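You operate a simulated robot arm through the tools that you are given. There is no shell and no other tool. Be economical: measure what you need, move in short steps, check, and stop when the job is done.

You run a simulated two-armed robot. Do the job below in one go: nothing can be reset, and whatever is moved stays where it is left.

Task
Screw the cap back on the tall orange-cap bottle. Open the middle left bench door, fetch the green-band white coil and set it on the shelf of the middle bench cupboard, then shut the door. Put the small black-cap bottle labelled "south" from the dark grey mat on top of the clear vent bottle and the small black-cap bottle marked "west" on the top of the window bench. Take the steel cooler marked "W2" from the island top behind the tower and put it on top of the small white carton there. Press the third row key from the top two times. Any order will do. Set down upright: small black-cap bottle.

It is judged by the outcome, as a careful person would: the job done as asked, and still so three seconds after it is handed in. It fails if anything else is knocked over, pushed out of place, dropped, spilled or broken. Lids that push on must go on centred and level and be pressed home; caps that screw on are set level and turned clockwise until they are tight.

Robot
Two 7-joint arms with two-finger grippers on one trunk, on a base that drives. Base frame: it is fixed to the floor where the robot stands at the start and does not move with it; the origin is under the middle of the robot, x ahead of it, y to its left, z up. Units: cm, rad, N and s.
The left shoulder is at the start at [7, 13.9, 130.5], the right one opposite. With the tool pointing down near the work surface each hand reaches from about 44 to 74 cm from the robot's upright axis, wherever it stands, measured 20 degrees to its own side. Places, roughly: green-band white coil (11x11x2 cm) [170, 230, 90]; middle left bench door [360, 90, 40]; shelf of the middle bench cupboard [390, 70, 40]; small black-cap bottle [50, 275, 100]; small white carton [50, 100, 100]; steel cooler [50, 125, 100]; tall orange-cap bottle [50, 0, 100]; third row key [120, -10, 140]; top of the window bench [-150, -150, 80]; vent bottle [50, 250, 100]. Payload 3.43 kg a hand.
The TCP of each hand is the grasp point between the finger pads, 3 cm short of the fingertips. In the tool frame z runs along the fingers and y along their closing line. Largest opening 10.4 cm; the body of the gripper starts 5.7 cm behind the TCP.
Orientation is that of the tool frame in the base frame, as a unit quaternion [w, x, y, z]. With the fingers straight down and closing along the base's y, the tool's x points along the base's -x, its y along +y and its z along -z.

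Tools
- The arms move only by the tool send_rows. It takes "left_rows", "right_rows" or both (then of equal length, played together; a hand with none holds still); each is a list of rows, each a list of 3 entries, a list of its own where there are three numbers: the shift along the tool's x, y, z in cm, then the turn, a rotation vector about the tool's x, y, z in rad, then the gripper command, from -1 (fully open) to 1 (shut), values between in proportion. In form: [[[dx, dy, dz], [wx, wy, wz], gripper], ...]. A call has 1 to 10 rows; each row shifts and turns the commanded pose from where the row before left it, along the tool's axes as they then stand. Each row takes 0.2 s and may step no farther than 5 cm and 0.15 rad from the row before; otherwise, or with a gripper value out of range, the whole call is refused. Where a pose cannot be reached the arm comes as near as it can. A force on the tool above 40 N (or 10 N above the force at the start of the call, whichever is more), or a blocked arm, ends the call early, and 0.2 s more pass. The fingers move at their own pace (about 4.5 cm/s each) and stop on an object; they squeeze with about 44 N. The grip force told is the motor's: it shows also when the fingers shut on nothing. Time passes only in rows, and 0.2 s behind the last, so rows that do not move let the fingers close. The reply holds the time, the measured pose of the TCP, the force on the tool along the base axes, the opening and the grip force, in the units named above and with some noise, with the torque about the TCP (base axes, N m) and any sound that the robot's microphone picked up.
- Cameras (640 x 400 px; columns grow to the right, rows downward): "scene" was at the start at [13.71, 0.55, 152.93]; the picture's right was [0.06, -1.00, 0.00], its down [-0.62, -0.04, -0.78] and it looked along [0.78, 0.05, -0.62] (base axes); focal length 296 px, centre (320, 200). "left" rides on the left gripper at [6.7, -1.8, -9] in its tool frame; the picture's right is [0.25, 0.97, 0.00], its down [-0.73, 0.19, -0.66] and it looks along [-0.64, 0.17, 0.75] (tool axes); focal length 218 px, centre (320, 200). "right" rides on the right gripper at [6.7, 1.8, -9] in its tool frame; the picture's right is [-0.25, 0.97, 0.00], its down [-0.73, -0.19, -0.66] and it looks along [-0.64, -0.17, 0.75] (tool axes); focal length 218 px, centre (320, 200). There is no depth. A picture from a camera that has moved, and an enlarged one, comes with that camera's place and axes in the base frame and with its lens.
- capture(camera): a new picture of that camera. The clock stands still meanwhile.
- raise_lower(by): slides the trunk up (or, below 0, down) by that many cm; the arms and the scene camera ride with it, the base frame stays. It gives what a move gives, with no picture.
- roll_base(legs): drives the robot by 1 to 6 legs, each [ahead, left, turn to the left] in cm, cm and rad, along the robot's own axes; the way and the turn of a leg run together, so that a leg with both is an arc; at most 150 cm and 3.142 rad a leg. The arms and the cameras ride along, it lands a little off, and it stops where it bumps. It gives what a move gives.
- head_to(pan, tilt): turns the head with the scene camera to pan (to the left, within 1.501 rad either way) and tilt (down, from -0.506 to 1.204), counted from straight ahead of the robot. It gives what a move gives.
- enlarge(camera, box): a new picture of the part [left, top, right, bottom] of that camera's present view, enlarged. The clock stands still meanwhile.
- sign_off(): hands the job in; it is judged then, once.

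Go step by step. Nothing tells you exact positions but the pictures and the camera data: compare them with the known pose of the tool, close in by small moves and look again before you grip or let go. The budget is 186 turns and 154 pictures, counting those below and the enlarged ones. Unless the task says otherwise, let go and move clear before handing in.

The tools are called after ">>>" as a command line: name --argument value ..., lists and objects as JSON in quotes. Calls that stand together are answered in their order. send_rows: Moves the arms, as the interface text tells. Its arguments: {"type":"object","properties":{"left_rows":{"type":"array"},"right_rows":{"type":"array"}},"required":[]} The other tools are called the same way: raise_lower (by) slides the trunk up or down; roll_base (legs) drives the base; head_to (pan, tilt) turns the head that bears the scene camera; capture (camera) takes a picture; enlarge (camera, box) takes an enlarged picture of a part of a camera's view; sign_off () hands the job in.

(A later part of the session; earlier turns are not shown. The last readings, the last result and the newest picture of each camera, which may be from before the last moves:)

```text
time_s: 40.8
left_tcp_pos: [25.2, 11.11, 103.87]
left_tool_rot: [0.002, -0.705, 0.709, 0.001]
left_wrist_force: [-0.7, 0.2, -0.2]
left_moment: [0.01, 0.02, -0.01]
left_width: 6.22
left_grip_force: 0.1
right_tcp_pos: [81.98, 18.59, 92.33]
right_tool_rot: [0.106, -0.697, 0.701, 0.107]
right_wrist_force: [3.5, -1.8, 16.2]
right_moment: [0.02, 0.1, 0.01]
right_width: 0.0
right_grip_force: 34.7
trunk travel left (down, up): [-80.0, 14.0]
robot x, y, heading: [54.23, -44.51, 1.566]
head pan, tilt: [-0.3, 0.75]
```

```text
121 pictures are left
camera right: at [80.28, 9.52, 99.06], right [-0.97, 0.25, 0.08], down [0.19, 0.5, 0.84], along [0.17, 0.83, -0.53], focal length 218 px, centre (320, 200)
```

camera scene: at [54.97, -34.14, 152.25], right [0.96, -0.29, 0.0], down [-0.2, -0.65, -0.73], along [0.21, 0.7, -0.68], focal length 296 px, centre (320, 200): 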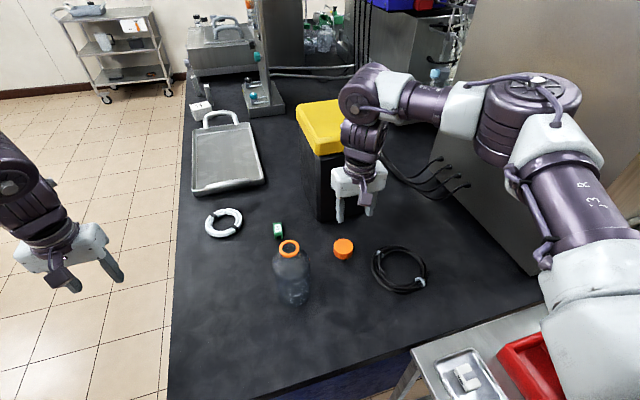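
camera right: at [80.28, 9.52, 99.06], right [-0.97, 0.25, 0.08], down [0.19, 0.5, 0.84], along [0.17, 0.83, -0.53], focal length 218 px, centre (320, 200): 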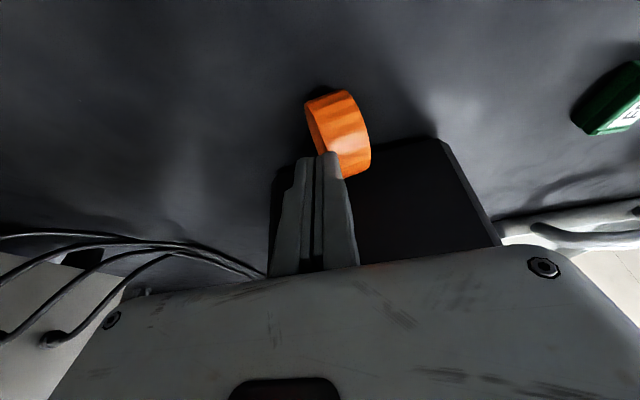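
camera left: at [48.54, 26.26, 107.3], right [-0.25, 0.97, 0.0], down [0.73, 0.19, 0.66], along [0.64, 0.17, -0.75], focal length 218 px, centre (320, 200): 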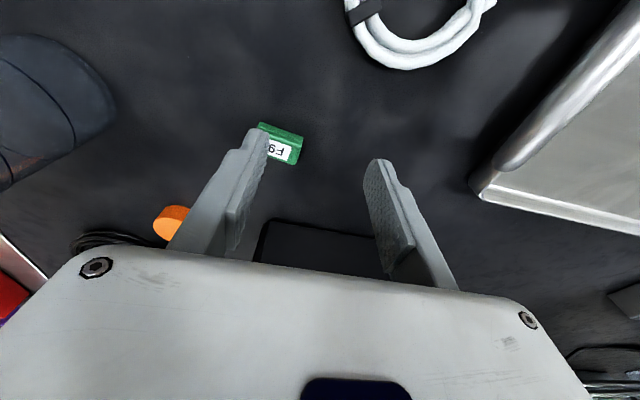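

The cap seems to have turned a little under the fingertip. I lift away 3 cm and look from the scene camera.

>>> send_rows --right_rows '[[[0, -0.5, -1.5], [0, 0, 0], 1], [[0, 0, -2], [0, 0, 0], 1], [[1, -2, -1], [0, 0, 0], 1], [[0, 0, 0], [0, 0, 0], 1]]'

>>> capture --camera "right"

>>> enlarge --camera "scene" --box '[310, 190, 370, 240]'

```text
time_s: 41.8
left_tcp_pos: [25.29, 11.2, 103.66]
left_tool_rot: [0.001, -0.706, 0.708, 0.0]
left_wrist_force: [-0.1, 1.1, -0.3]
left_moment: [0.01, 0.04, 0.01]
left_width: 6.22
left_grip_force: 0.1
right_tcp_pos: [84.59, 16.53, 95.81]
right_tool_rot: [0.105, -0.698, 0.7, 0.105]
right_wrist_force: [0.0, 0.6, 0.2]
right_moment: [-0.01, -0.01, 0.0]
right_width: 0.01
right_grip_force: 34.7
trunk travel left (down, up): [-80.0, 14.0]
robot x, y, heading: [54.7, -44.19, 1.565]
head pan, tilt: [-0.3, 0.75]
```

```text
120 pictures are left
camera right: at [82.79, 7.4, 102.57], right [-0.97, 0.25, 0.07], down [0.19, 0.5, 0.84], along [0.17, 0.83, -0.54], focal length 218 px, centre (320, 200)
```

right: 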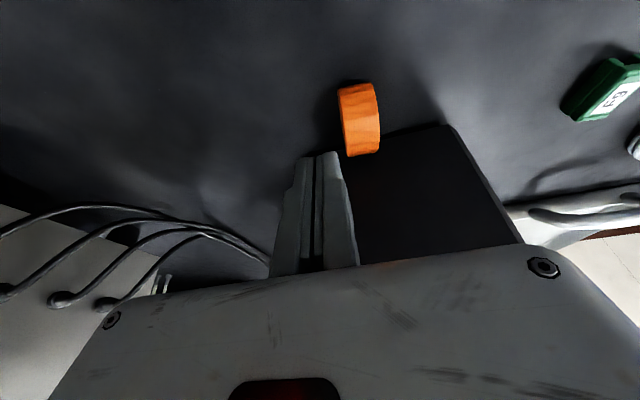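

```text
8.00 times, centred on (340, 215) of scene
camera zoom: at [57.0, -31.21, 152.23], right [0.95, -0.3, 0.0], down [-0.2, -0.65, -0.73], along [0.22, 0.7, -0.68], focal length 2370 px, centre (160, 80)
```

zoom: 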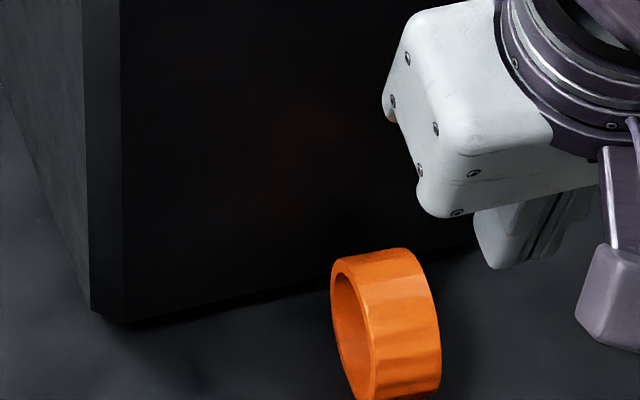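

It fell back upright. I push again, farther this time and rising slightly so that it tips past its balance point.

>>> send_rows --right_rows '[[[-1.0, -0.6, 3.4], [0, 0, 0], 1], [[0, 1, 0], [0, 0, 0], 1], [[0, 0.7, -0.05], [0, 0, 0], 1], [[0, 0.7, -0.1], [0, 0, 0], 1], [[0, 0.7, -0.1], [0, 0, 0], 1], [[0, 0.7, -0.1], [0, 0, 0], 1], [[0, 0.7, -0.1], [0, 0, 0], 1], [[0, 0.7, 0], [0, 0, 0], 1], [[0, 0.7, 0], [0, 0, 0], 1], [[0, 0, 0], [0, 0, 0], 1]]'

>>> capture --camera "right"

```text
time_s: 44.0
left_tcp_pos: [25.19, 11.24, 103.64]
left_tool_rot: [0.001, -0.706, 0.709, 0.0]
left_wrist_force: [-0.7, -1.0, 0.3]
left_moment: [0.0, 0.0, -0.03]
left_width: 6.23
left_grip_force: 0.1
right_tcp_pos: [79.27, 18.22, 93.63]
right_tool_rot: [0.104, -0.698, 0.701, 0.105]
right_wrist_force: [0.2, -1.1, -0.3]
right_moment: [0.03, 0.0, 0.0]
right_width: 0.0
right_grip_force: 34.3
trunk travel left (down, up): [-80.0, 14.0]
robot x, y, heading: [54.23, -44.08, 1.566]
head pan, tilt: [-0.3, 0.75]
```

```text
118 pictures are left
camera right: at [77.55, 9.08, 100.25], right [-0.97, 0.25, 0.08], down [0.19, 0.5, 0.84], along [0.17, 0.83, -0.53], focal length 218 px, centre (320, 200)
```

right: 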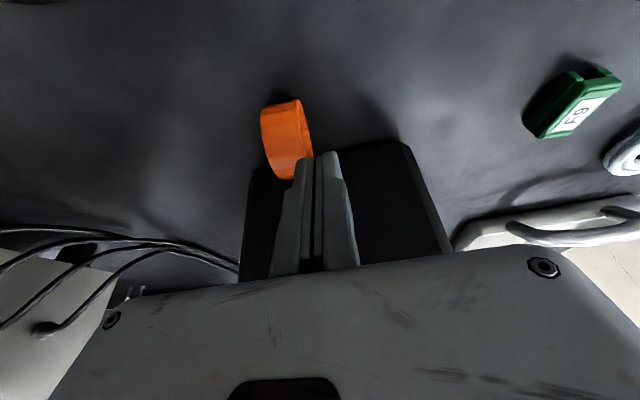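

The finger passed over the top. I go back round and push a bit lower, without rising.

>>> send_rows --right_rows '[[[-0.3, 0, -1.0], [0, 0, 0], 1], [[0, -3, 0], [0, 0, 0], 1], [[0, -3, 0], [0, 0, 0], 1], [[0.5, 0, 2.7], [0, 0, 0], 1], [[0, 1.2, 0], [0, 0, 0], 1], [[0, 0.8, 0], [0, 0, 0], 1], [[0, 0.8, 0], [0, 0, 0], 1], [[0, 0.8, 0], [0, 0, 0], 1], [[0, 0.8, 0], [0, 0, 0], 1], [[0, 0.8, 0], [0, 0, 0], 1]]'

>>> capture --camera "right"

```text
time_s: 46.2
left_tcp_pos: [25.1, 11.17, 103.68]
left_tool_rot: [0.001, -0.706, 0.708, 0.0]
left_wrist_force: [-0.1, -0.6, -0.4]
left_moment: [0.03, -0.01, -0.03]
left_width: 6.25
left_grip_force: 0.0
right_tcp_pos: [79.97, 18.48, 91.85]
right_tool_rot: [0.105, -0.698, 0.701, 0.106]
right_wrist_force: [0.1, 0.7, -0.1]
right_moment: [0.01, 0.01, 0.01]
right_width: 0.0
right_grip_force: 34.9
trunk travel left (down, up): [-80.0, 14.0]
robot x, y, heading: [54.52, -44.0, 1.564]
head pan, tilt: [-0.3, 0.75]
```

```text
117 pictures are left
camera right: at [78.18, 9.39, 98.61], right [-0.97, 0.25, 0.07], down [0.19, 0.5, 0.84], along [0.17, 0.83, -0.53], focal length 218 px, centre (320, 200)
```

right: 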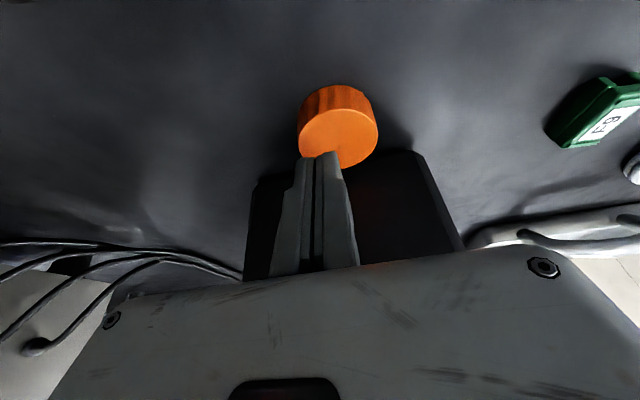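

The cap now lies mouth down at about [78.5, 19.0]. I open the fingers above it and lower round it with the tool still tilted, to draw it away from the box.

>>> send_rows --right_rows '[[[-0.6, 0, -1.9], [0, 0, 0], -0.5], [[0, 1.5, 0], [0, 0, 0], -0.5], [[0, 0, 0], [0, 0, 0], -0.5], [[0, 0, 0], [0, 0, 0], -0.5], [[0, 0, 0], [0, 0, 0], -0.5]]'

>>> capture --camera "right"

```text
time_s: 47.4
left_tcp_pos: [25.13, 11.18, 103.69]
left_tool_rot: [0.001, -0.705, 0.709, 0.001]
left_wrist_force: [-0.7, 0.1, 0.6]
left_moment: [0.0, 0.01, 0.04]
left_width: 6.23
left_grip_force: 0.0
right_tcp_pos: [78.52, 18.55, 93.98]
right_tool_rot: [0.106, -0.698, 0.7, 0.105]
right_wrist_force: [0.4, -0.4, 0.2]
right_moment: [0.03, 0.0, -0.03]
right_width: 7.79
right_grip_force: 0.2
trunk travel left (down, up): [-80.0, 14.0]
robot x, y, heading: [53.85, -44.02, 1.565]
head pan, tilt: [-0.3, 0.75]
```

```text
116 pictures are left
camera right: at [76.74, 9.41, 100.67], right [-0.97, 0.25, 0.07], down [0.19, 0.5, 0.84], along [0.17, 0.83, -0.53], focal length 218 px, centre (320, 200)
```

right: 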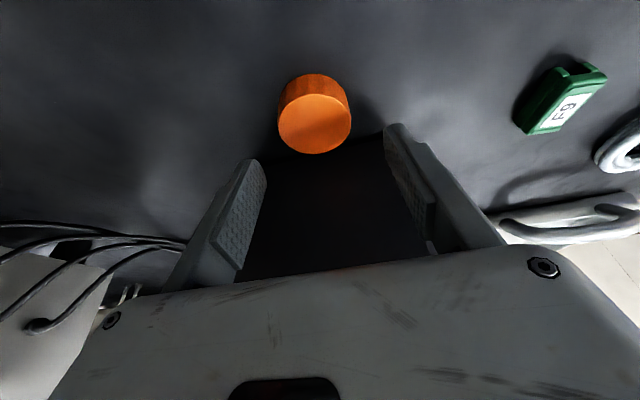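

I lower round the cap, close and draw it about 7 cm away from the box along the table.

>>> send_rows --right_rows '[[[0.9, -0.05, 2.45], [0, 0, 0], -0.5], [[0.85, -0.05, 2.35], [0, 0, 0], -0.5], [[0, 0, 0], [0, 0, 0], 0.2], [[0, 0, 0], [0, 0, 0], 0.2], [[0, 0, 0], [0, 0, 0], 0.2], [[1.4, 0, -0.45], [0, 0, 0], 0.2], [[1.4, 0, -0.45], [0, 0, 0], 0.2], [[1.4, 0, -0.45], [0, 0, 0], 0.2], [[1.4, 0, -0.45], [0, 0, 0], 0.2], [[1.4, 0, -0.45], [0, 0, 0], 0.2]]'

>>> capture --camera "right"

```text
time_s: 49.6
left_tcp_pos: [25.23, 11.25, 103.72]
left_tool_rot: [0.002, -0.706, 0.708, 0.0]
left_wrist_force: [-1.0, 0.2, -0.2]
left_moment: [0.04, -0.04, -0.02]
left_width: 6.24
left_grip_force: 0.0
right_tcp_pos: [78.39, 10.78, 88.8]
right_tool_rot: [0.105, -0.698, 0.701, 0.105]
right_wrist_force: [-0.3, 1.1, 0.1]
right_moment: [-0.01, -0.01, 0.04]
right_width: 5.03
right_grip_force: 44.1
trunk travel left (down, up): [-80.0, 14.0]
robot x, y, heading: [54.53, -44.01, 1.562]
head pan, tilt: [-0.3, 0.75]
```

```text
115 pictures are left
camera right: at [76.69, 1.72, 95.5], right [-0.97, 0.25, 0.08], down [0.19, 0.5, 0.84], along [0.17, 0.83, -0.53], focal length 218 px, centre (320, 200)
```

right: 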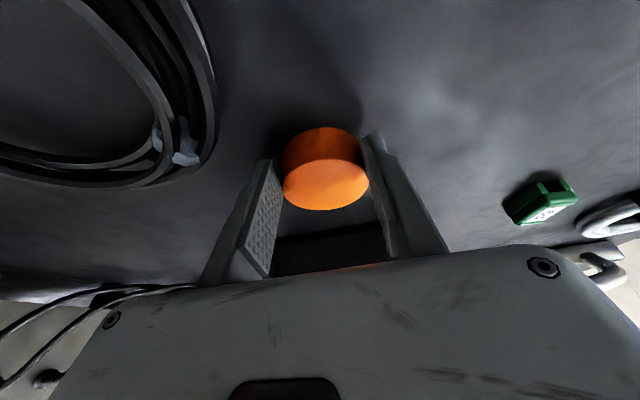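

The cap came along to about [78.3, 11.7]. I release, rise, level the tool, and re-grip it squarely.

>>> send_rows --right_rows '[[[0, 0, 0], [0, 0, 0], -0.5], [[0, 0, 0], [0, 0, 0], -0.5], [[-0.9, 0, -3], [0, 0, 0], -0.5], [[0, 0, 0], [0, 0.15, 0], -0.5], [[0, 0, 0], [0, 0.15, 0], -0.5], [[-0.9, 0, 0], [0, 0, 0], -0.5], [[0, 0, 0], [0, 0, 0], -0.5]]'

>>> capture --camera "right"

```text
time_s: 51.2
left_tcp_pos: [25.27, 11.22, 103.7]
left_tool_rot: [0.002, -0.705, 0.709, 0.0]
left_wrist_force: [0.5, 0.1, -0.1]
left_moment: [0.0, -0.02, 0.01]
left_width: 6.24
left_grip_force: 0.1
right_tcp_pos: [78.57, 11.7, 91.99]
right_tool_rot: [-0.002, -0.706, 0.708, 0.0]
right_wrist_force: [-0.6, 0.3, 0.3]
right_moment: [-0.07, -0.03, 0.0]
right_width: 7.78
right_grip_force: 0.0
trunk travel left (down, up): [-80.0, 14.0]
robot x, y, heading: [54.31, -44.13, 1.566]
head pan, tilt: [-0.3, 0.75]
```

```text
114 pictures are left
camera right: at [76.86, 5.03, 101.06], right [-0.97, 0.26, 0.0], down [0.19, 0.73, 0.66], along [0.17, 0.63, -0.76], focal length 218 px, centre (320, 200)
```

right: 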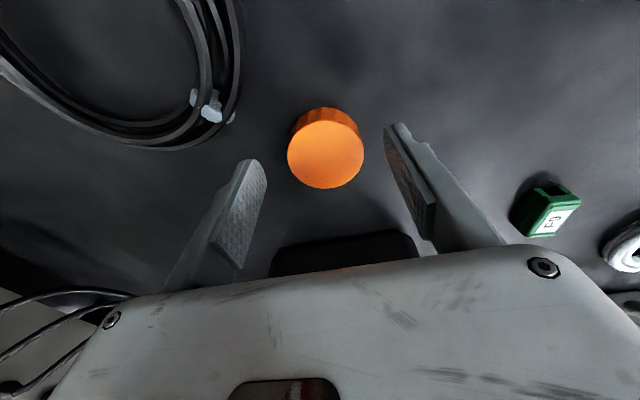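

>>> send_rows --right_rows '[[[-0.15, 0.15, 1.7], [0, 0, 0], -0.5], [[0, 0, 1.65], [0, 0, 0], -0.5], [[0, 0, 0], [0, 0, 0], 1], [[0, 0, 0], [0, 0, 0], 1], [[0, 0, 0], [0, 0, 0], 1], [[0, 0, 0], [0, 0, 0], 1], [[0, 0, -0.5], [0, 0, 0], 1], [[0, 0, -1], [0, 0, 0], 1], [[0, 0, -1], [0, 0, 0], 1], [[0, 0, 0], [0, 0, 0], 1]]'

>>> capture --camera "right"

```text
time_s: 53.4
left_tcp_pos: [25.28, 11.25, 103.75]
left_tool_rot: [0.001, -0.706, 0.708, 0.0]
left_wrist_force: [0.2, -0.1, 0.5]
left_moment: [0.0, -0.01, -0.02]
left_width: 6.24
left_grip_force: 0.1
right_tcp_pos: [78.48, 12.16, 91.13]
right_tool_rot: [-0.001, -0.705, 0.709, -0.001]
right_wrist_force: [0.5, -0.8, 0.4]
right_moment: [-0.02, 0.0, -0.04]
right_width: 5.03
right_grip_force: 44.4
trunk travel left (down, up): [-80.0, 14.0]
robot x, y, heading: [54.28, -43.91, 1.563]
head pan, tilt: [-0.3, 0.75]
```

```text
113 pictures are left
camera right: at [76.67, 5.33, 100.17], right [-0.97, 0.26, 0.0], down [0.19, 0.73, 0.66], along [0.17, 0.63, -0.76], focal length 218 px, centre (320, 200)
```

right: 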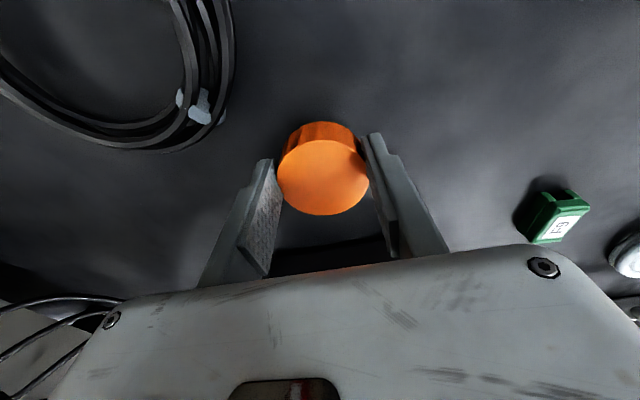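

It's held and lifted. I lift further, gently, and check.

>>> send_rows --right_rows '[[[0, 0, -1.5], [0, 0, 0], 1], [[0, 0, -2], [0, 0, 0], 1], [[0, 0, -2], [0, 0, 0], 1], [[0, 0, -2], [0, 0, 0], 1], [[0, 0, -2], [0, 0, 0], 1], [[0, 0, -2], [0, 0, 0], 1], [[0, 0, -2], [0, 0, 0], 1], [[0, 0, -2], [0, 0, 0], 1], [[0, 0, -2], [0, 0, 0], 1], [[0, 0, -1.5], [0, 0, 0], 1]]'

>>> send_rows --right_rows '[[[0.5, 1, -0.5], [0, 0, 0], 1], [[0.9, 2.3, 0], [0, 0, 0], 1], [[0.9, 2.3, 0], [0, 0, 0], 1], [[0.9, 2.3, 0], [0, 0, 0], 1], [[0.9, 2.3, 0], [0, 0, 0], 1], [[0.9, 2.3, 0], [0, 0, 0], 1], [[0.9, 2.3, 0], [0, 0, 0], 1], [[0.9, 2.3, 0], [0, 0, 0], 1], [[0.4, 1, 0], [0, 0, 0], 1], [[0, 0, 0], [0, 0, 0], 1]]'

>>> capture --camera "right"

>>> enlarge --camera "scene" --box '[220, 140, 380, 320]'

```text
time_s: 55.6
left_tcp_pos: [25.22, 11.13, 103.74]
left_tool_rot: [0.001, -0.705, 0.709, 0.001]
left_wrist_force: [0.4, 0.5, 1.3]
left_moment: [0.01, 0.02, -0.01]
left_width: 6.21
left_grip_force: 0.1
right_tcp_pos: [78.42, 12.12, 110.12]
right_tool_rot: [-0.001, -0.706, 0.708, 0.0]
right_wrist_force: [0.3, -0.5, 0.9]
right_moment: [-0.02, -0.04, 0.03]
right_width: 5.03
right_grip_force: 44.1
trunk travel left (down, up): [-80.0, 14.0]
robot x, y, heading: [54.35, -44.33, 1.567]
head pan, tilt: [-0.3, 0.75]
```

```text
time_s: 57.8
left_tcp_pos: [25.34, 11.08, 103.72]
left_tool_rot: [0.001, -0.706, 0.708, -0.001]
left_wrist_force: [0.6, -0.6, 0.1]
left_moment: [0.0, 0.02, 0.0]
left_width: 6.25
left_grip_force: 0.0
right_tcp_pos: [60.12, 4.97, 110.68]
right_tool_rot: [-0.001, -0.705, 0.709, -0.001]
right_wrist_force: [0.3, 0.4, -0.8]
right_moment: [0.01, -0.06, 0.0]
right_width: 5.02
right_grip_force: 43.5
trunk travel left (down, up): [-80.0, 14.0]
robot x, y, heading: [54.23, -44.7, 1.568]
head pan, tilt: [-0.3, 0.75]
```

```text
112 pictures are left
camera right: at [58.49, -1.69, 119.67], right [-0.97, 0.26, 0.0], down [0.19, 0.73, 0.66], along [0.17, 0.63, -0.76], focal length 218 px, centre (320, 200)
```

right: 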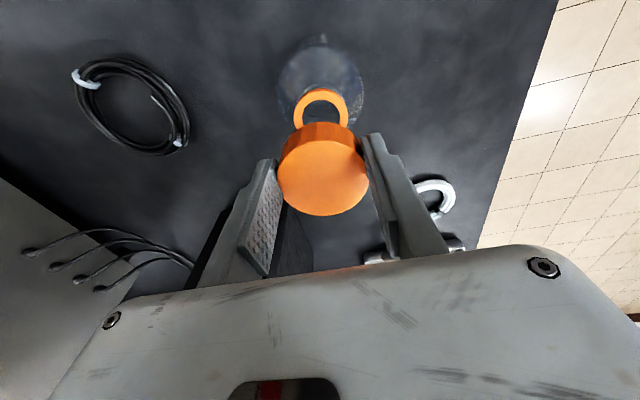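

```text
2.22 times, centred on (300, 230) of scene
camera zoom: at [57.06, -31.3, 152.24], right [0.95, -0.3, 0.0], down [-0.21, -0.65, -0.73], along [0.22, 0.7, -0.68], focal length 658 px, centre (364, 133)
```

zoom: 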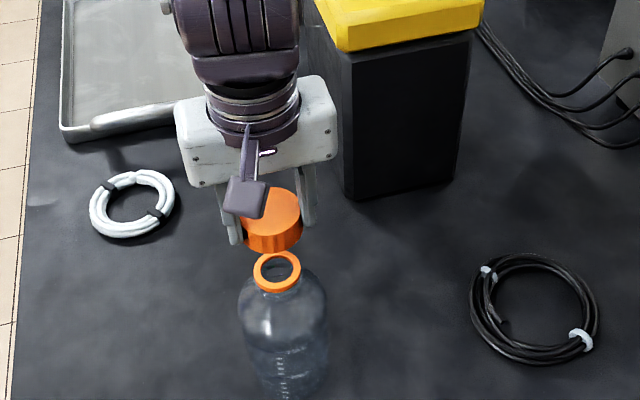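

The cap sits centred above the mouth. I lower it onto the neck in small steps until it touches.

>>> send_rows --right_rows '[[[0.08, 0.03, 1.5], [0, 0, 0], 1], [[0, 0, 1.5], [0, 0, 0], 1], [[0, 0, 1], [0, 0, 0], 1], [[0, 0, 0.5], [0, 0, 0], 1], [[0, 0, 0.4], [0, 0, 0], 1], [[0, 0, 0.4], [0, 0, 0], 1], [[0, 0, 0], [0, 0, 0], 1]]'

>>> enlarge --camera "scene" --box '[240, 180, 340, 280]'

>>> capture --camera "right"

```text
time_s: 59.1
left_tcp_pos: [25.29, 10.95, 103.84]
left_tool_rot: [0.002, -0.706, 0.708, 0.0]
left_wrist_force: [-0.9, 0.3, -0.3]
left_moment: [0.02, 0.03, 0.02]
left_width: 6.24
left_grip_force: 0.1
right_tcp_pos: [60.12, 4.86, 106.44]
right_tool_rot: [0.001, -0.705, 0.709, 0.006]
right_wrist_force: [2.9, -5.4, 20.7]
right_moment: [-0.51, -0.22, 0.02]
right_width: 5.02
right_grip_force: 43.9
trunk travel left (down, up): [-80.0, 14.0]
robot x, y, heading: [54.4, -44.28, 1.566]
head pan, tilt: [-0.3, 0.75]
stopped in row 6 (right hand): the force on the tool passed its limit at 46 N (the readings are from after the stop); the commanded pose is now the measured one
```

```text
4.00 times, centred on (290, 230) of scene
camera zoom: at [57.06, -31.55, 152.27], right [0.95, -0.3, 0.0], down [-0.21, -0.65, -0.73], along [0.22, 0.7, -0.68], focal length 1185 px, centre (440, 80)
```

zoom: 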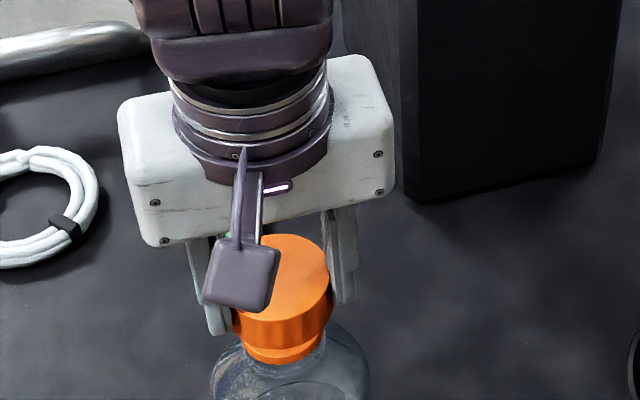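

```text
109 pictures are left
camera right: at [58.48, -1.96, 115.37], right [-0.97, 0.26, 0.01], down [0.2, 0.72, 0.66], along [0.17, 0.64, -0.75], focal length 218 px, centre (320, 200)
```

right: 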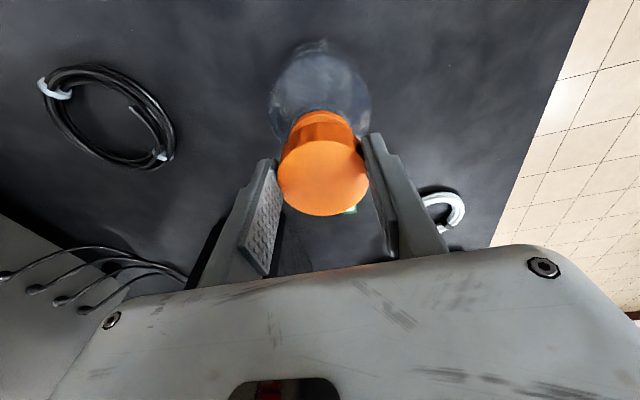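

It touches at TCP z≈106.4, pressing mostly on the near side, so the cap sits slightly too far back. I lift a little, shift −y 0.25 cm, and lower again.

>>> send_rows --right_rows '[[[0, 0, -0.5], [0, 0, 0], 1], [[0.25, -0.1, 0], [0, 0, 0], 1], [[0, 0, 0.3], [0, 0, 0], 1], [[0, 0, 0.2], [0, 0, 0], 1], [[0, 0, 0.2], [0, 0, 0], 1], [[0, 0, 0], [0, 0, 0], 1]]'

```text
time_s: 60.7
left_tcp_pos: [25.19, 10.9, 103.82]
left_tool_rot: [0.002, -0.706, 0.708, 0.001]
left_wrist_force: [0.6, -0.3, -0.4]
left_moment: [-0.05, -0.03, -0.03]
left_width: 6.23
left_grip_force: 0.1
right_tcp_pos: [60.25, 4.8, 106.36]
right_tool_rot: [0.002, -0.706, 0.709, 0.007]
right_wrist_force: [0.3, -6.2, 18.2]
right_moment: [-0.48, -0.13, -0.04]
right_width: 4.99
right_grip_force: 43.7
trunk travel left (down, up): [-80.0, 14.0]
robot x, y, heading: [54.35, -44.47, 1.566]
head pan, tilt: [-0.3, 0.75]
stopped in row 6 (right hand): the force on the tool passed its limit at 43 N (the readings are from after the stop); the commanded pose is now the measured one
```

I ease the pressure slightly and try a clockwise turn with a light downward follow.

>>> send_rows --right_rows '[[[0.1, 0, -0.2], [0, 0, 0], 1], [[0, 0, 0.05], [0, 0, 0.15], 1], [[0, 0, 0.05], [0, 0, 0.15], 1], [[0, 0, 0.05], [0, 0, 0.15], 1], [[0, 0, 0.05], [0, 0, 0.15], 1], [[0, 0, 0], [0, 0, 0], 1]]'

>>> enlarge --camera "scene" --box '[240, 180, 340, 280]'

>>> capture --camera "right"

```text
time_s: 61.3
left_tcp_pos: [25.3, 11.19, 103.72]
left_tool_rot: [0.001, -0.706, 0.708, 0.001]
left_wrist_force: [0.4, -0.7, -0.3]
left_moment: [-0.02, -0.01, 0.02]
left_width: 6.26
left_grip_force: 0.1
right_tcp_pos: [60.6, 7.04, 106.31]
right_tool_rot: [-0.001, -0.671, 0.741, 0.009]
right_wrist_force: [-0.1, 0.6, -1.1]
right_moment: [-0.04, -0.01, 0.05]
right_width: 5.0
right_grip_force: 44.4
right hand out of reach, approached as far as the arm can: row 2
trunk travel left (down, up): [-80.0, 14.0]
robot x, y, heading: [54.41, -44.29, 1.568]
head pan, tilt: [-0.3, 0.75]
stopped in row 2 (right hand): the force on the tool passed its limit at 40 N (the readings are from after the stop); the commanded pose is now the measured one
```

```text
4.00 times, centred on (290, 230) of scene
camera zoom: at [57.03, -31.34, 152.19], right [0.95, -0.3, 0.0], down [-0.21, -0.65, -0.73], along [0.22, 0.7, -0.68], focal length 1185 px, centre (440, 80)
```

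zoom: 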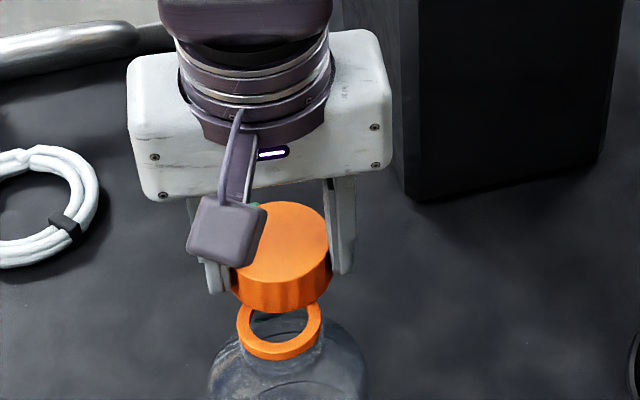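

```text
107 pictures are left
camera right: at [58.35, 0.4, 115.32], right [-0.94, 0.35, 0.02], down [0.27, 0.7, 0.66], along [0.22, 0.62, -0.75], focal length 218 px, centre (320, 200)
```

right: 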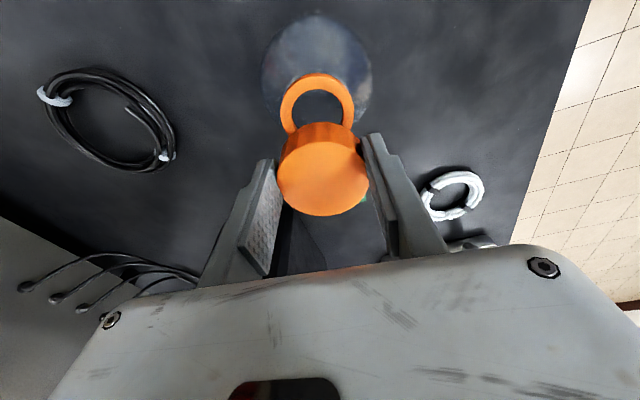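

Turning clockwise ran into a wrist limit, so the hand jumped back 2 cm; bottle and cap are fine. I rise, pre-turn the wrist anticlockwise and then line up again over the mouth at about [59.9, 4.35].

>>> send_rows --right_rows '[[[0, 0, -3], [0, 0, 0], 1], [[0, 0, 0], [0, 0, -0.15], 1], [[0, 0, 0], [0, 0, -0.15], 1], [[0, 0, 0], [0, 0, -0.15], 1], [[0, 0, 0], [0, 0, -0.15], 1], [[0, 0, 0], [0, 0, -0.15], 1], [[0, 0, 0], [0, 0, -0.15], 1], [[0, 0, 0], [0, 0, -0.15], 1], [[0, 0, 0], [0, 0, -0.15], 1], [[0, 0, 0], [0, 0, -0.15], 1]]'

>>> capture --camera "right"

```text
time_s: 63.5
left_tcp_pos: [25.28, 11.08, 103.61]
left_tool_rot: [0.001, -0.705, 0.709, 0.001]
left_wrist_force: [-0.6, -0.2, -0.7]
left_moment: [0.01, 0.01, -0.03]
left_width: 6.26
left_grip_force: 0.1
right_tcp_pos: [60.59, 6.9, 109.41]
right_tool_rot: [-0.005, 0.987, -0.16, -0.008]
right_wrist_force: [0.7, 0.0, -0.8]
right_moment: [0.03, 0.0, 0.0]
right_width: 4.98
right_grip_force: 44.0
trunk travel left (down, up): [-80.0, 14.0]
robot x, y, heading: [54.74, -43.97, 1.567]
head pan, tilt: [-0.3, 0.75]
```

```text
106 pictures are left
camera right: at [66.65, 3.08, 118.35], right [-0.54, -0.84, 0.0], down [-0.62, 0.4, 0.67], along [-0.56, 0.37, -0.74], focal length 218 px, centre (320, 200)
```

right: 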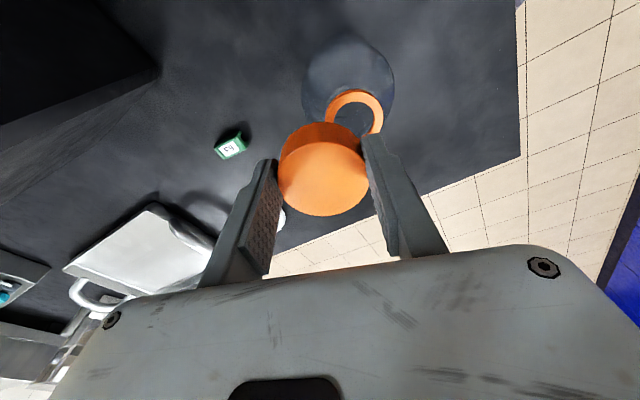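

I zoom in to measure the ring precisely from both cameras.

>>> enlarge --camera "right" --box '[260, 60, 420, 220]'

>>> enlarge --camera "scene" --box '[240, 180, 340, 280]'

```text
2.50 times, centred on (340, 140) of right
camera zoom: at [66.65, 3.08, 118.35], right [-0.54, -0.84, 0.0], down [-0.62, 0.4, 0.67], along [-0.56, 0.37, -0.74], focal length 546 px, centre (270, 350)
```

zoom: 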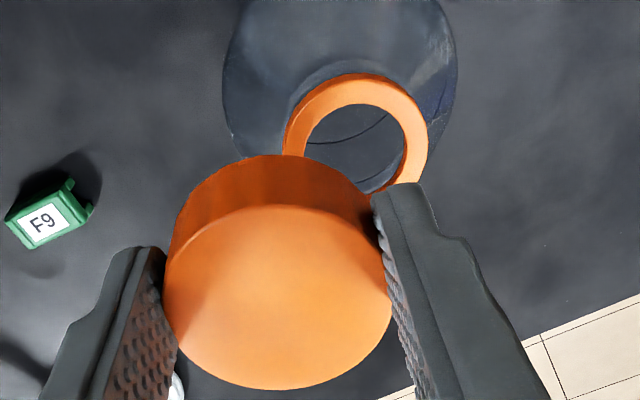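

```text
4.00 times, centred on (290, 230) of scene
camera zoom: at [57.02, -31.32, 152.25], right [0.95, -0.3, 0.0], down [-0.21, -0.65, -0.73], along [0.22, 0.7, -0.68], focal length 1185 px, centre (440, 80)
```

zoom: 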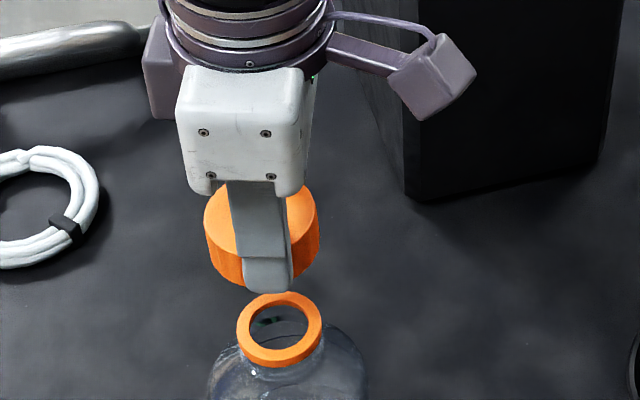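

I have the ring at about [59.95, 4.45], with the cap centre about 0.3 cm from the TCP. I shift over it, level the tool, and check before lowering.

>>> send_rows --right_rows '[[[0.23, 1.25, 0], [-0.007, 0.017, 0], 1], [[0.23, 1.25, 0], [0, 0, 0], 1], [[0, 0, 1.5], [0, 0, 0], 1], [[0, 0, 0.5], [0, 0, 0], 1], [[0, 0, 0], [0, 0, 0], 1]]'

>>> enlarge --camera "right" --box '[240, 60, 400, 220]'

>>> enlarge --camera "scene" --box '[240, 190, 320, 270]'

```text
time_s: 64.7
left_tcp_pos: [25.28, 11.2, 103.71]
left_tool_rot: [0.002, -0.706, 0.708, 0.0]
left_wrist_force: [0.3, 0.2, -0.7]
left_moment: [-0.02, 0.03, 0.01]
left_width: 6.27
left_grip_force: 0.1
right_tcp_pos: [60.4, 4.44, 107.33]
right_tool_rot: [0.001, 0.987, -0.16, 0.0]
right_wrist_force: [-0.2, -0.4, 0.2]
right_moment: [-0.02, 0.03, -0.01]
right_width: 5.0
right_grip_force: 43.6
trunk travel left (down, up): [-80.0, 14.0]
robot x, y, heading: [54.38, -44.12, 1.565]
head pan, tilt: [-0.3, 0.75]
```

```text
2.50 times, centred on (320, 140) of right
camera zoom: at [66.25, 0.64, 116.41], right [-0.55, -0.84, 0.0], down [-0.63, 0.41, 0.66], along [-0.55, 0.36, -0.75], focal length 546 px, centre (320, 350)
```

zoom: 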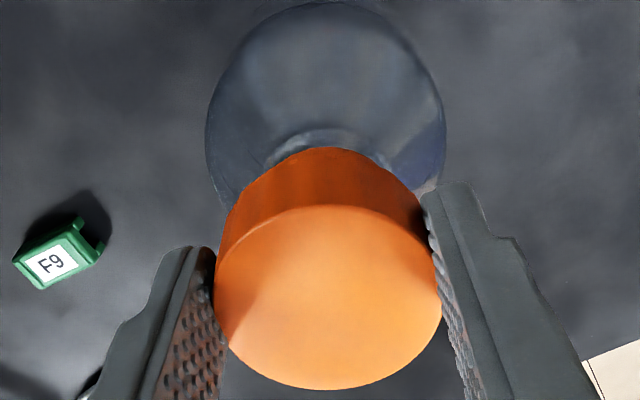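

```text
5.00 times, centred on (280, 230) of scene
camera zoom: at [57.02, -31.36, 152.25], right [0.95, -0.3, 0.0], down [-0.21, -0.65, -0.73], along [0.22, 0.7, -0.68], focal length 1481 px, centre (520, 50)
```

zoom: 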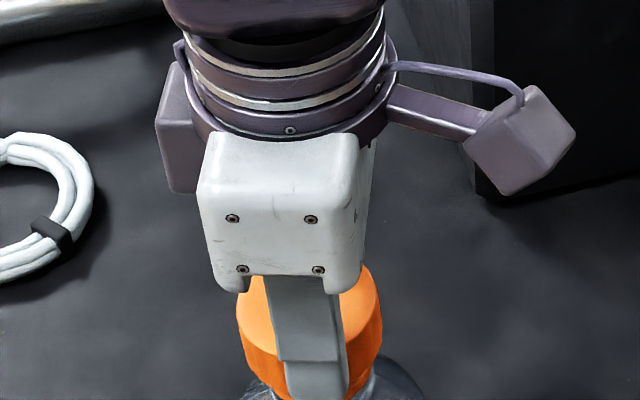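

Lateral centring looks good. I lower in small steps to contact.

>>> send_rows --right_rows '[[[-0.15, 0, 0.6], [0, 0, 0], 1], [[0, 0, 0.3], [0, 0, 0], 1], [[0, 0, 0.2], [0, 0, 0], 1], [[0, 0, 0.2], [0, 0, 0], 1], [[0, 0, 0.2], [0, 0, 0], 1], [[0, 0, 0], [0, 0, 0], 1]]'

```text
time_s: 66.1
left_tcp_pos: [25.16, 11.06, 103.93]
left_tool_rot: [0.003, -0.706, 0.708, 0.001]
left_wrist_force: [0.1, -0.2, -1.2]
left_moment: [0.01, 0.02, -0.02]
left_width: 6.23
left_grip_force: 0.0
right_tcp_pos: [60.21, 4.41, 106.15]
right_tool_rot: [-0.005, 0.987, -0.16, -0.001]
right_wrist_force: [4.4, 5.2, 34.0]
right_moment: [-0.02, -0.37, 0.05]
right_width: 4.98
right_grip_force: 44.0
trunk travel left (down, up): [-80.0, 14.0]
robot x, y, heading: [54.39, -43.97, 1.571]
head pan, tilt: [-0.3, 0.75]
```

Contact at z≈106.15. I ease off slightly and turn clockwise, watching height and torque.

>>> send_rows --right_rows '[[[0, 0, -0.2], [0, 0, 0], 1], [[0, 0, 0], [0, 0, 0.1], 1], [[0, 0, 0], [0, 0, 0.15], 1], [[0, 0, 0.02], [0, 0, 0.15], 1], [[0, 0, 0.02], [0, 0, 0.15], 1], [[0, 0, 0.02], [0, 0, 0.15], 1], [[0, 0, 0.02], [0, 0, 0.15], 1], [[0, 0, 0.02], [0, 0, 0.15], 1]]'

>>> enlarge --camera "scene" --box '[240, 190, 320, 270]'

>>> enlarge --camera "right" --box '[240, 60, 400, 220]'

```text
time_s: 67.9
left_tcp_pos: [25.27, 11.43, 103.66]
left_tool_rot: [0.0, -0.706, 0.709, -0.001]
left_wrist_force: [0.2, 1.0, -0.9]
left_moment: [-0.02, 0.01, -0.01]
left_width: 6.24
left_grip_force: 0.1
right_tcp_pos: [60.32, 4.68, 105.5]
right_tool_rot: [0.001, 0.788, -0.615, 0.003]
right_wrist_force: [-0.4, -0.2, 0.8]
right_moment: [-0.05, 0.04, 0.02]
right_width: 5.0
right_grip_force: 43.6
trunk travel left (down, up): [-80.0, 14.0]
robot x, y, heading: [54.5, -44.43, 1.569]
head pan, tilt: [-0.3, 0.75]
```

```text
5.00 times, centred on (280, 230) of scene
camera zoom: at [57.01, -31.02, 152.15], right [0.95, -0.3, 0.0], down [-0.21, -0.65, -0.73], along [0.22, 0.7, -0.68], focal length 1481 px, centre (520, 50)
```

zoom: 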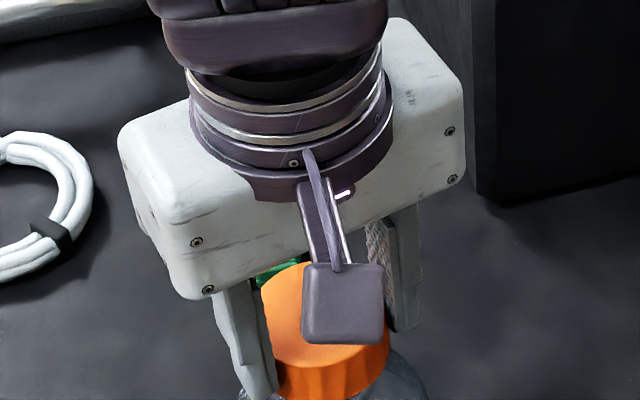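

```text
2.50 times, centred on (320, 140) of right
camera zoom: at [60.19, -2.2, 114.69], right [-1.0, 0.01, 0.0], down [0.0, 0.76, 0.65], along [0.01, 0.65, -0.76], focal length 546 px, centre (320, 350)
```

zoom: 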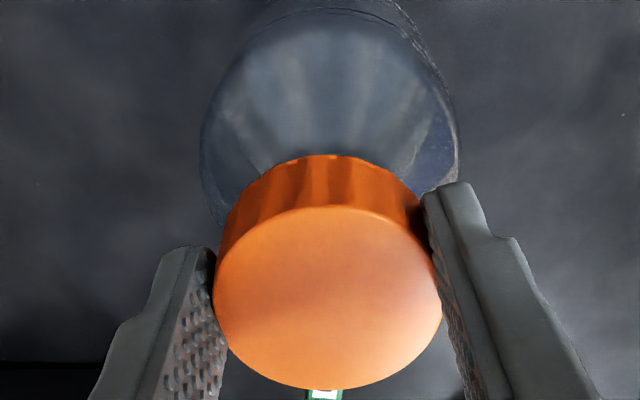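

The cap dropped 0.6 cm and went over the neck. I turn on to the wrist limit with a light downward push.

>>> send_rows --right_rows '[[[0, 0, 0.1], [0, 0, 0.1], 1], [[0, 0, 0.1], [0, 0, 0.1], 1], [[0, 0, 0.1], [0, 0, 0.05], 1], [[0, 0, 0], [0, 0, 0], 1]]'

```text
time_s: 68.9
left_tcp_pos: [25.26, 11.17, 103.75]
left_tool_rot: [0.002, -0.705, 0.709, 0.001]
left_wrist_force: [-0.2, 0.4, 0.5]
left_moment: [-0.01, -0.01, 0.02]
left_width: 6.25
left_grip_force: 0.1
right_tcp_pos: [60.11, 4.62, 105.71]
right_tool_rot: [0.0, -0.706, 0.708, 0.0]
right_wrist_force: [-0.2, -1.2, 0.4]
right_moment: [-0.02, 0.01, 0.03]
right_width: 5.01
right_grip_force: 44.2
trunk travel left (down, up): [-80.0, 14.0]
robot x, y, heading: [54.12, -44.23, 1.568]
head pan, tilt: [-0.3, 0.75]
```

>>> send_rows --right_rows '[[[0, 0, 0.2], [0, 0, 0], 1], [[0, 0, 0.2], [0, 0, 0], 1], [[0, 0, 0], [0, 0, 0], 1]]'

>>> enlarge --camera "right" --box '[240, 60, 400, 220]'

```text
time_s: 69.7
left_tcp_pos: [25.24, 11.21, 103.68]
left_tool_rot: [0.001, -0.706, 0.708, 0.0]
left_wrist_force: [1.3, 0.4, -0.8]
left_moment: [0.0, 0.0, -0.01]
left_width: 6.26
left_grip_force: 0.0
right_tcp_pos: [60.02, 4.53, 105.23]
right_tool_rot: [0.0, -0.706, 0.708, 0.0]
right_wrist_force: [0.8, -1.4, 0.5]
right_moment: [-0.02, 0.05, 0.04]
right_width: 5.0
right_grip_force: 44.2
trunk travel left (down, up): [-80.0, 14.0]
robot x, y, heading: [54.58, -44.65, 1.562]
head pan, tilt: [-0.3, 0.75]
```

```text
2.50 times, centred on (320, 140) of right
camera zoom: at [58.35, -2.12, 114.3], right [-0.97, 0.25, 0.0], down [0.19, 0.73, 0.66], along [0.17, 0.64, -0.75], focal length 546 px, centre (320, 350)
```

zoom: 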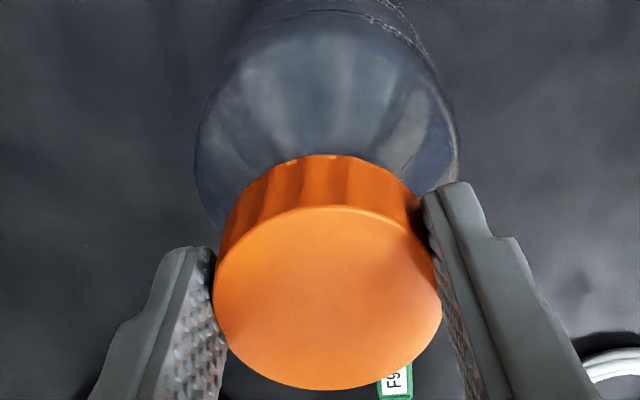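

>>> send_rows --right_rows '[[[0, 0, 0.2], [0, 0, 0], 1], [[0, 0, 0.2], [0, 0, 0], 1], [[0, 0, 0.2], [0, 0, 0], 1], [[0, 0, 0], [0, 0, 0], 1]]'

>>> capture --camera "scene"

```text
time_s: 70.7
left_tcp_pos: [25.28, 11.22, 103.71]
left_tool_rot: [0.002, -0.705, 0.709, 0.0]
left_wrist_force: [-0.2, 0.1, 0.1]
left_moment: [-0.01, -0.01, -0.01]
left_width: 6.24
left_grip_force: 0.1
right_tcp_pos: [60.01, 4.6, 104.6]
right_tool_rot: [0.0, -0.707, 0.707, -0.001]
right_wrist_force: [-0.6, -1.0, 0.9]
right_moment: [-0.01, 0.03, 0.02]
right_width: 5.02
right_grip_force: 44.7
trunk travel left (down, up): [-80.0, 14.0]
robot x, y, heading: [54.39, -44.31, 1.565]
head pan, tilt: [-0.3, 0.75]
```

```text
98 pictures are left
camera scene: at [57.0, -31.32, 152.25], right [0.95, -0.3, 0.0], down [-0.21, -0.65, -0.73], along [0.22, 0.7, -0.68], focal length 296 px, centre (320, 200)
```

scene: 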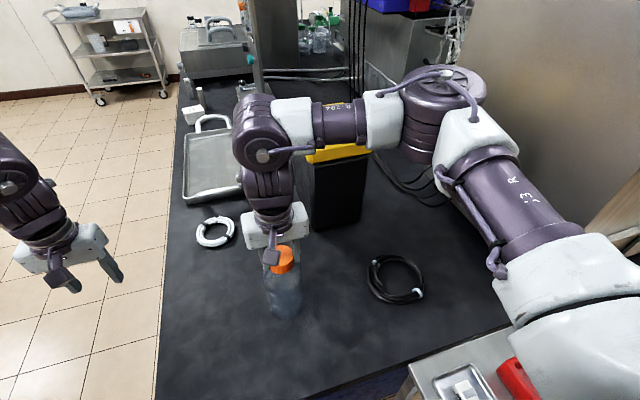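

Still no resistance at 104.6; I keep lowering to find the seat.

>>> send_rows --right_rows '[[[0, 0, 0.25], [0, 0, 0], 1], [[0, 0, 0.25], [0, 0, 0], 1], [[0, 0, 0.25], [0, 0, 0], 1], [[0, 0, 0.25], [0, 0, 0], 1], [[0, 0, 0], [0, 0, 0], 1]]'

```text
time_s: 71.6
left_tcp_pos: [25.31, 10.92, 103.9]
left_tool_rot: [0.003, -0.706, 0.708, 0.001]
left_wrist_force: [-0.1, 0.8, 0.2]
left_moment: [-0.02, 0.0, 0.0]
left_width: 6.22
left_grip_force: 0.0
right_tcp_pos: [59.98, 4.41, 104.52]
right_tool_rot: [0.002, -0.707, 0.708, 0.004]
right_wrist_force: [1.7, -9.2, 26.0]
right_moment: [-0.62, -0.34, -0.04]
right_width: 5.03
right_grip_force: 44.0
trunk travel left (down, up): [-80.0, 14.0]
robot x, y, heading: [54.54, -44.34, 1.567]
head pan, tilt: [-0.3, 0.75]
stopped in row 4 (right hand): the force on the tool passed its limit at 43 N (the readings are from after the stop); the commanded pose is now the measured one
```

It seats at about 104.5. I release, turn the wrist back with open fingers, re-grip, and turn clockwise again.

>>> send_rows --right_rows '[[[0, 0, -0.1], [0, 0, 0], -0.2], [[0, 0, 0], [0, 0, 0], -0.2], [[0, 0, 0], [0, 0, -0.15], -0.2], [[0, 0, 0], [0, 0, -0.15], -0.2], [[0, 0, 0], [0, 0, -0.15], -0.2], [[0, 0, 0], [0, 0, -0.15], -0.2], [[0, 0, 0], [0, 0, -0.15], -0.2], [[0, 0, 0], [0, 0, -0.15], -0.2], [[0, 0, 0], [0, 0, -0.15], -0.2], [[0, 0, 0], [0, 0, -0.15], -0.2]]'

>>> send_rows --right_rows '[[[0, 0, 0], [0, 0, -0.15], -0.2], [[0, 0, 0], [0, 0, -0.15], -0.2], [[0, 0, 0], [0, 0, -0.15], -0.2], [[0, 0, 0], [0, 0, -0.15], -0.2], [[0, 0, 0], [0, 0, -0.15], -0.2], [[0, 0, 0], [0, 0, -0.15], -0.2], [[0, 0, 0], [0, 0, 0], -0.2]]'

>>> enlarge --camera "scene" --box '[240, 190, 320, 270]'

>>> enlarge --camera "right" --box '[240, 60, 400, 220]'

```text
time_s: 73.8
left_tcp_pos: [25.27, 11.23, 103.75]
left_tool_rot: [0.001, -0.706, 0.708, 0.001]
left_wrist_force: [-0.3, 0.2, 0.4]
left_moment: [0.01, 0.03, -0.02]
left_width: 6.23
left_grip_force: 0.0
right_tcp_pos: [60.18, 4.87, 104.11]
right_tool_rot: [-0.003, 0.983, -0.184, -0.002]
right_wrist_force: [0.1, 0.3, -0.1]
right_moment: [-0.05, 0.03, -0.07]
right_width: 6.23
right_grip_force: 0.1
trunk travel left (down, up): [-80.0, 14.0]
robot x, y, heading: [54.63, -44.33, 1.567]
head pan, tilt: [-0.3, 0.75]
```

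```text
time_s: 75.4
left_tcp_pos: [25.21, 11.28, 103.6]
left_tool_rot: [0.001, -0.705, 0.709, 0.0]
left_wrist_force: [0.2, 0.9, -0.3]
left_moment: [-0.02, 0.01, 0.0]
left_width: 6.27
left_grip_force: 0.0
right_tcp_pos: [59.94, 4.78, 104.05]
right_tool_rot: [-0.004, 0.965, 0.261, 0.0]
right_wrist_force: [-0.2, 0.7, 0.9]
right_moment: [-0.04, 0.01, 0.01]
right_width: 6.23
right_grip_force: 0.1
trunk travel left (down, up): [-80.0, 14.0]
robot x, y, heading: [54.32, -44.17, 1.566]
head pan, tilt: [-0.3, 0.75]
```

```text
5.00 times, centred on (280, 230) of scene
camera zoom: at [57.02, -31.3, 152.24], right [0.95, -0.3, 0.0], down [-0.21, -0.65, -0.73], along [0.22, 0.7, -0.68], focal length 1481 px, centre (520, 50)
```

zoom: 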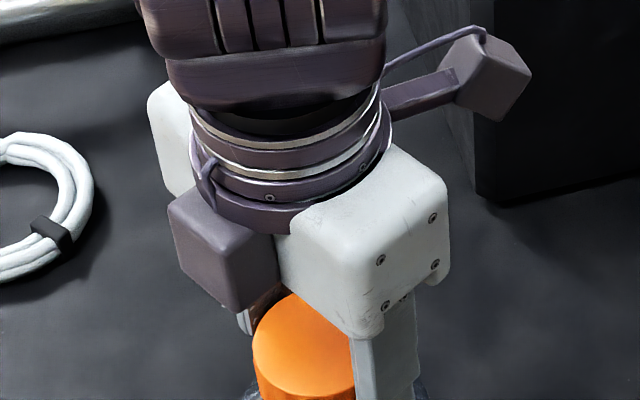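

```text
2.50 times, centred on (320, 140) of right
camera zoom: at [66.78, 6.53, 113.18], right [0.27, -0.96, -0.01], down [-0.72, -0.21, 0.66], along [-0.63, -0.17, -0.75], focal length 546 px, centre (320, 350)
```

zoom: 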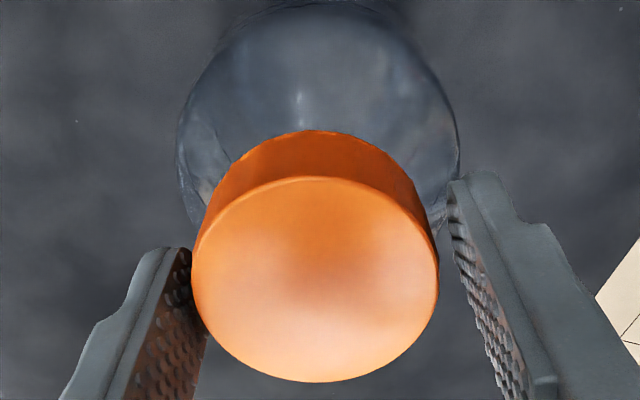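

The cap stays on, level. I close and turn clockwise.

>>> send_rows --right_rows '[[[0, 0, 0], [0, 0, 0], 1], [[0, 0, 0], [0, 0, 0], 1], [[0, 0, 0], [0, 0, 0], 1], [[0, 0, 0.02], [0, 0, 0.15], 1], [[0, 0, 0.02], [0, 0, 0.15], 1], [[0, 0, 0.02], [0, 0, 0.15], 1], [[0, 0, 0.02], [0, 0, 0.15], 1], [[0, 0, 0.02], [0, 0, 0.15], 1], [[0, 0, 0.02], [0, 0, 0.15], 1], [[0, 0, 0.02], [0, 0, 0.15], 1]]'

>>> send_rows --right_rows '[[[0, 0, 0.02], [0, 0, 0.15], 1], [[0, 0, 0.02], [0, 0, 0.15], 1], [[0, 0, 0.02], [0, 0, 0.15], 1], [[0, 0, 0.02], [0, 0, 0.15], 1], [[0, 0, 0.02], [0, 0, 0.15], 1], [[0, 0, 0.02], [0, 0, 0.15], 1]]'

```text
time_s: 77.6
left_tcp_pos: [25.18, 11.15, 103.61]
left_tool_rot: [0.001, -0.706, 0.709, 0.0]
left_wrist_force: [0.6, -0.4, 0.3]
left_moment: [0.03, -0.02, -0.02]
left_width: 6.25
left_grip_force: 0.0
right_tcp_pos: [59.95, 4.92, 104.07]
right_tool_rot: [-0.002, 0.965, -0.26, -0.002]
right_wrist_force: [0.8, 0.6, -0.2]
right_moment: [-0.1, -0.2, -0.02]
right_width: 5.22
right_grip_force: 44.2
trunk travel left (down, up): [-80.0, 14.0]
robot x, y, heading: [54.15, -44.43, 1.565]
head pan, tilt: [-0.3, 0.75]
```

```text
time_s: 79.0
left_tcp_pos: [25.22, 11.19, 103.72]
left_tool_rot: [0.001, -0.706, 0.708, -0.001]
left_wrist_force: [-0.5, -0.9, -0.8]
left_moment: [-0.03, -0.01, 0.02]
left_width: 6.26
left_grip_force: 0.1
right_tcp_pos: [60.02, 4.83, 103.94]
right_tool_rot: [-0.001, 0.757, -0.653, -0.004]
right_wrist_force: [0.4, 2.2, 8.7]
right_moment: [0.09, -0.28, 0.04]
right_width: 5.21
right_grip_force: 44.1
trunk travel left (down, up): [-80.0, 14.0]
robot x, y, heading: [54.31, -44.21, 1.563]
head pan, tilt: [-0.3, 0.75]
```

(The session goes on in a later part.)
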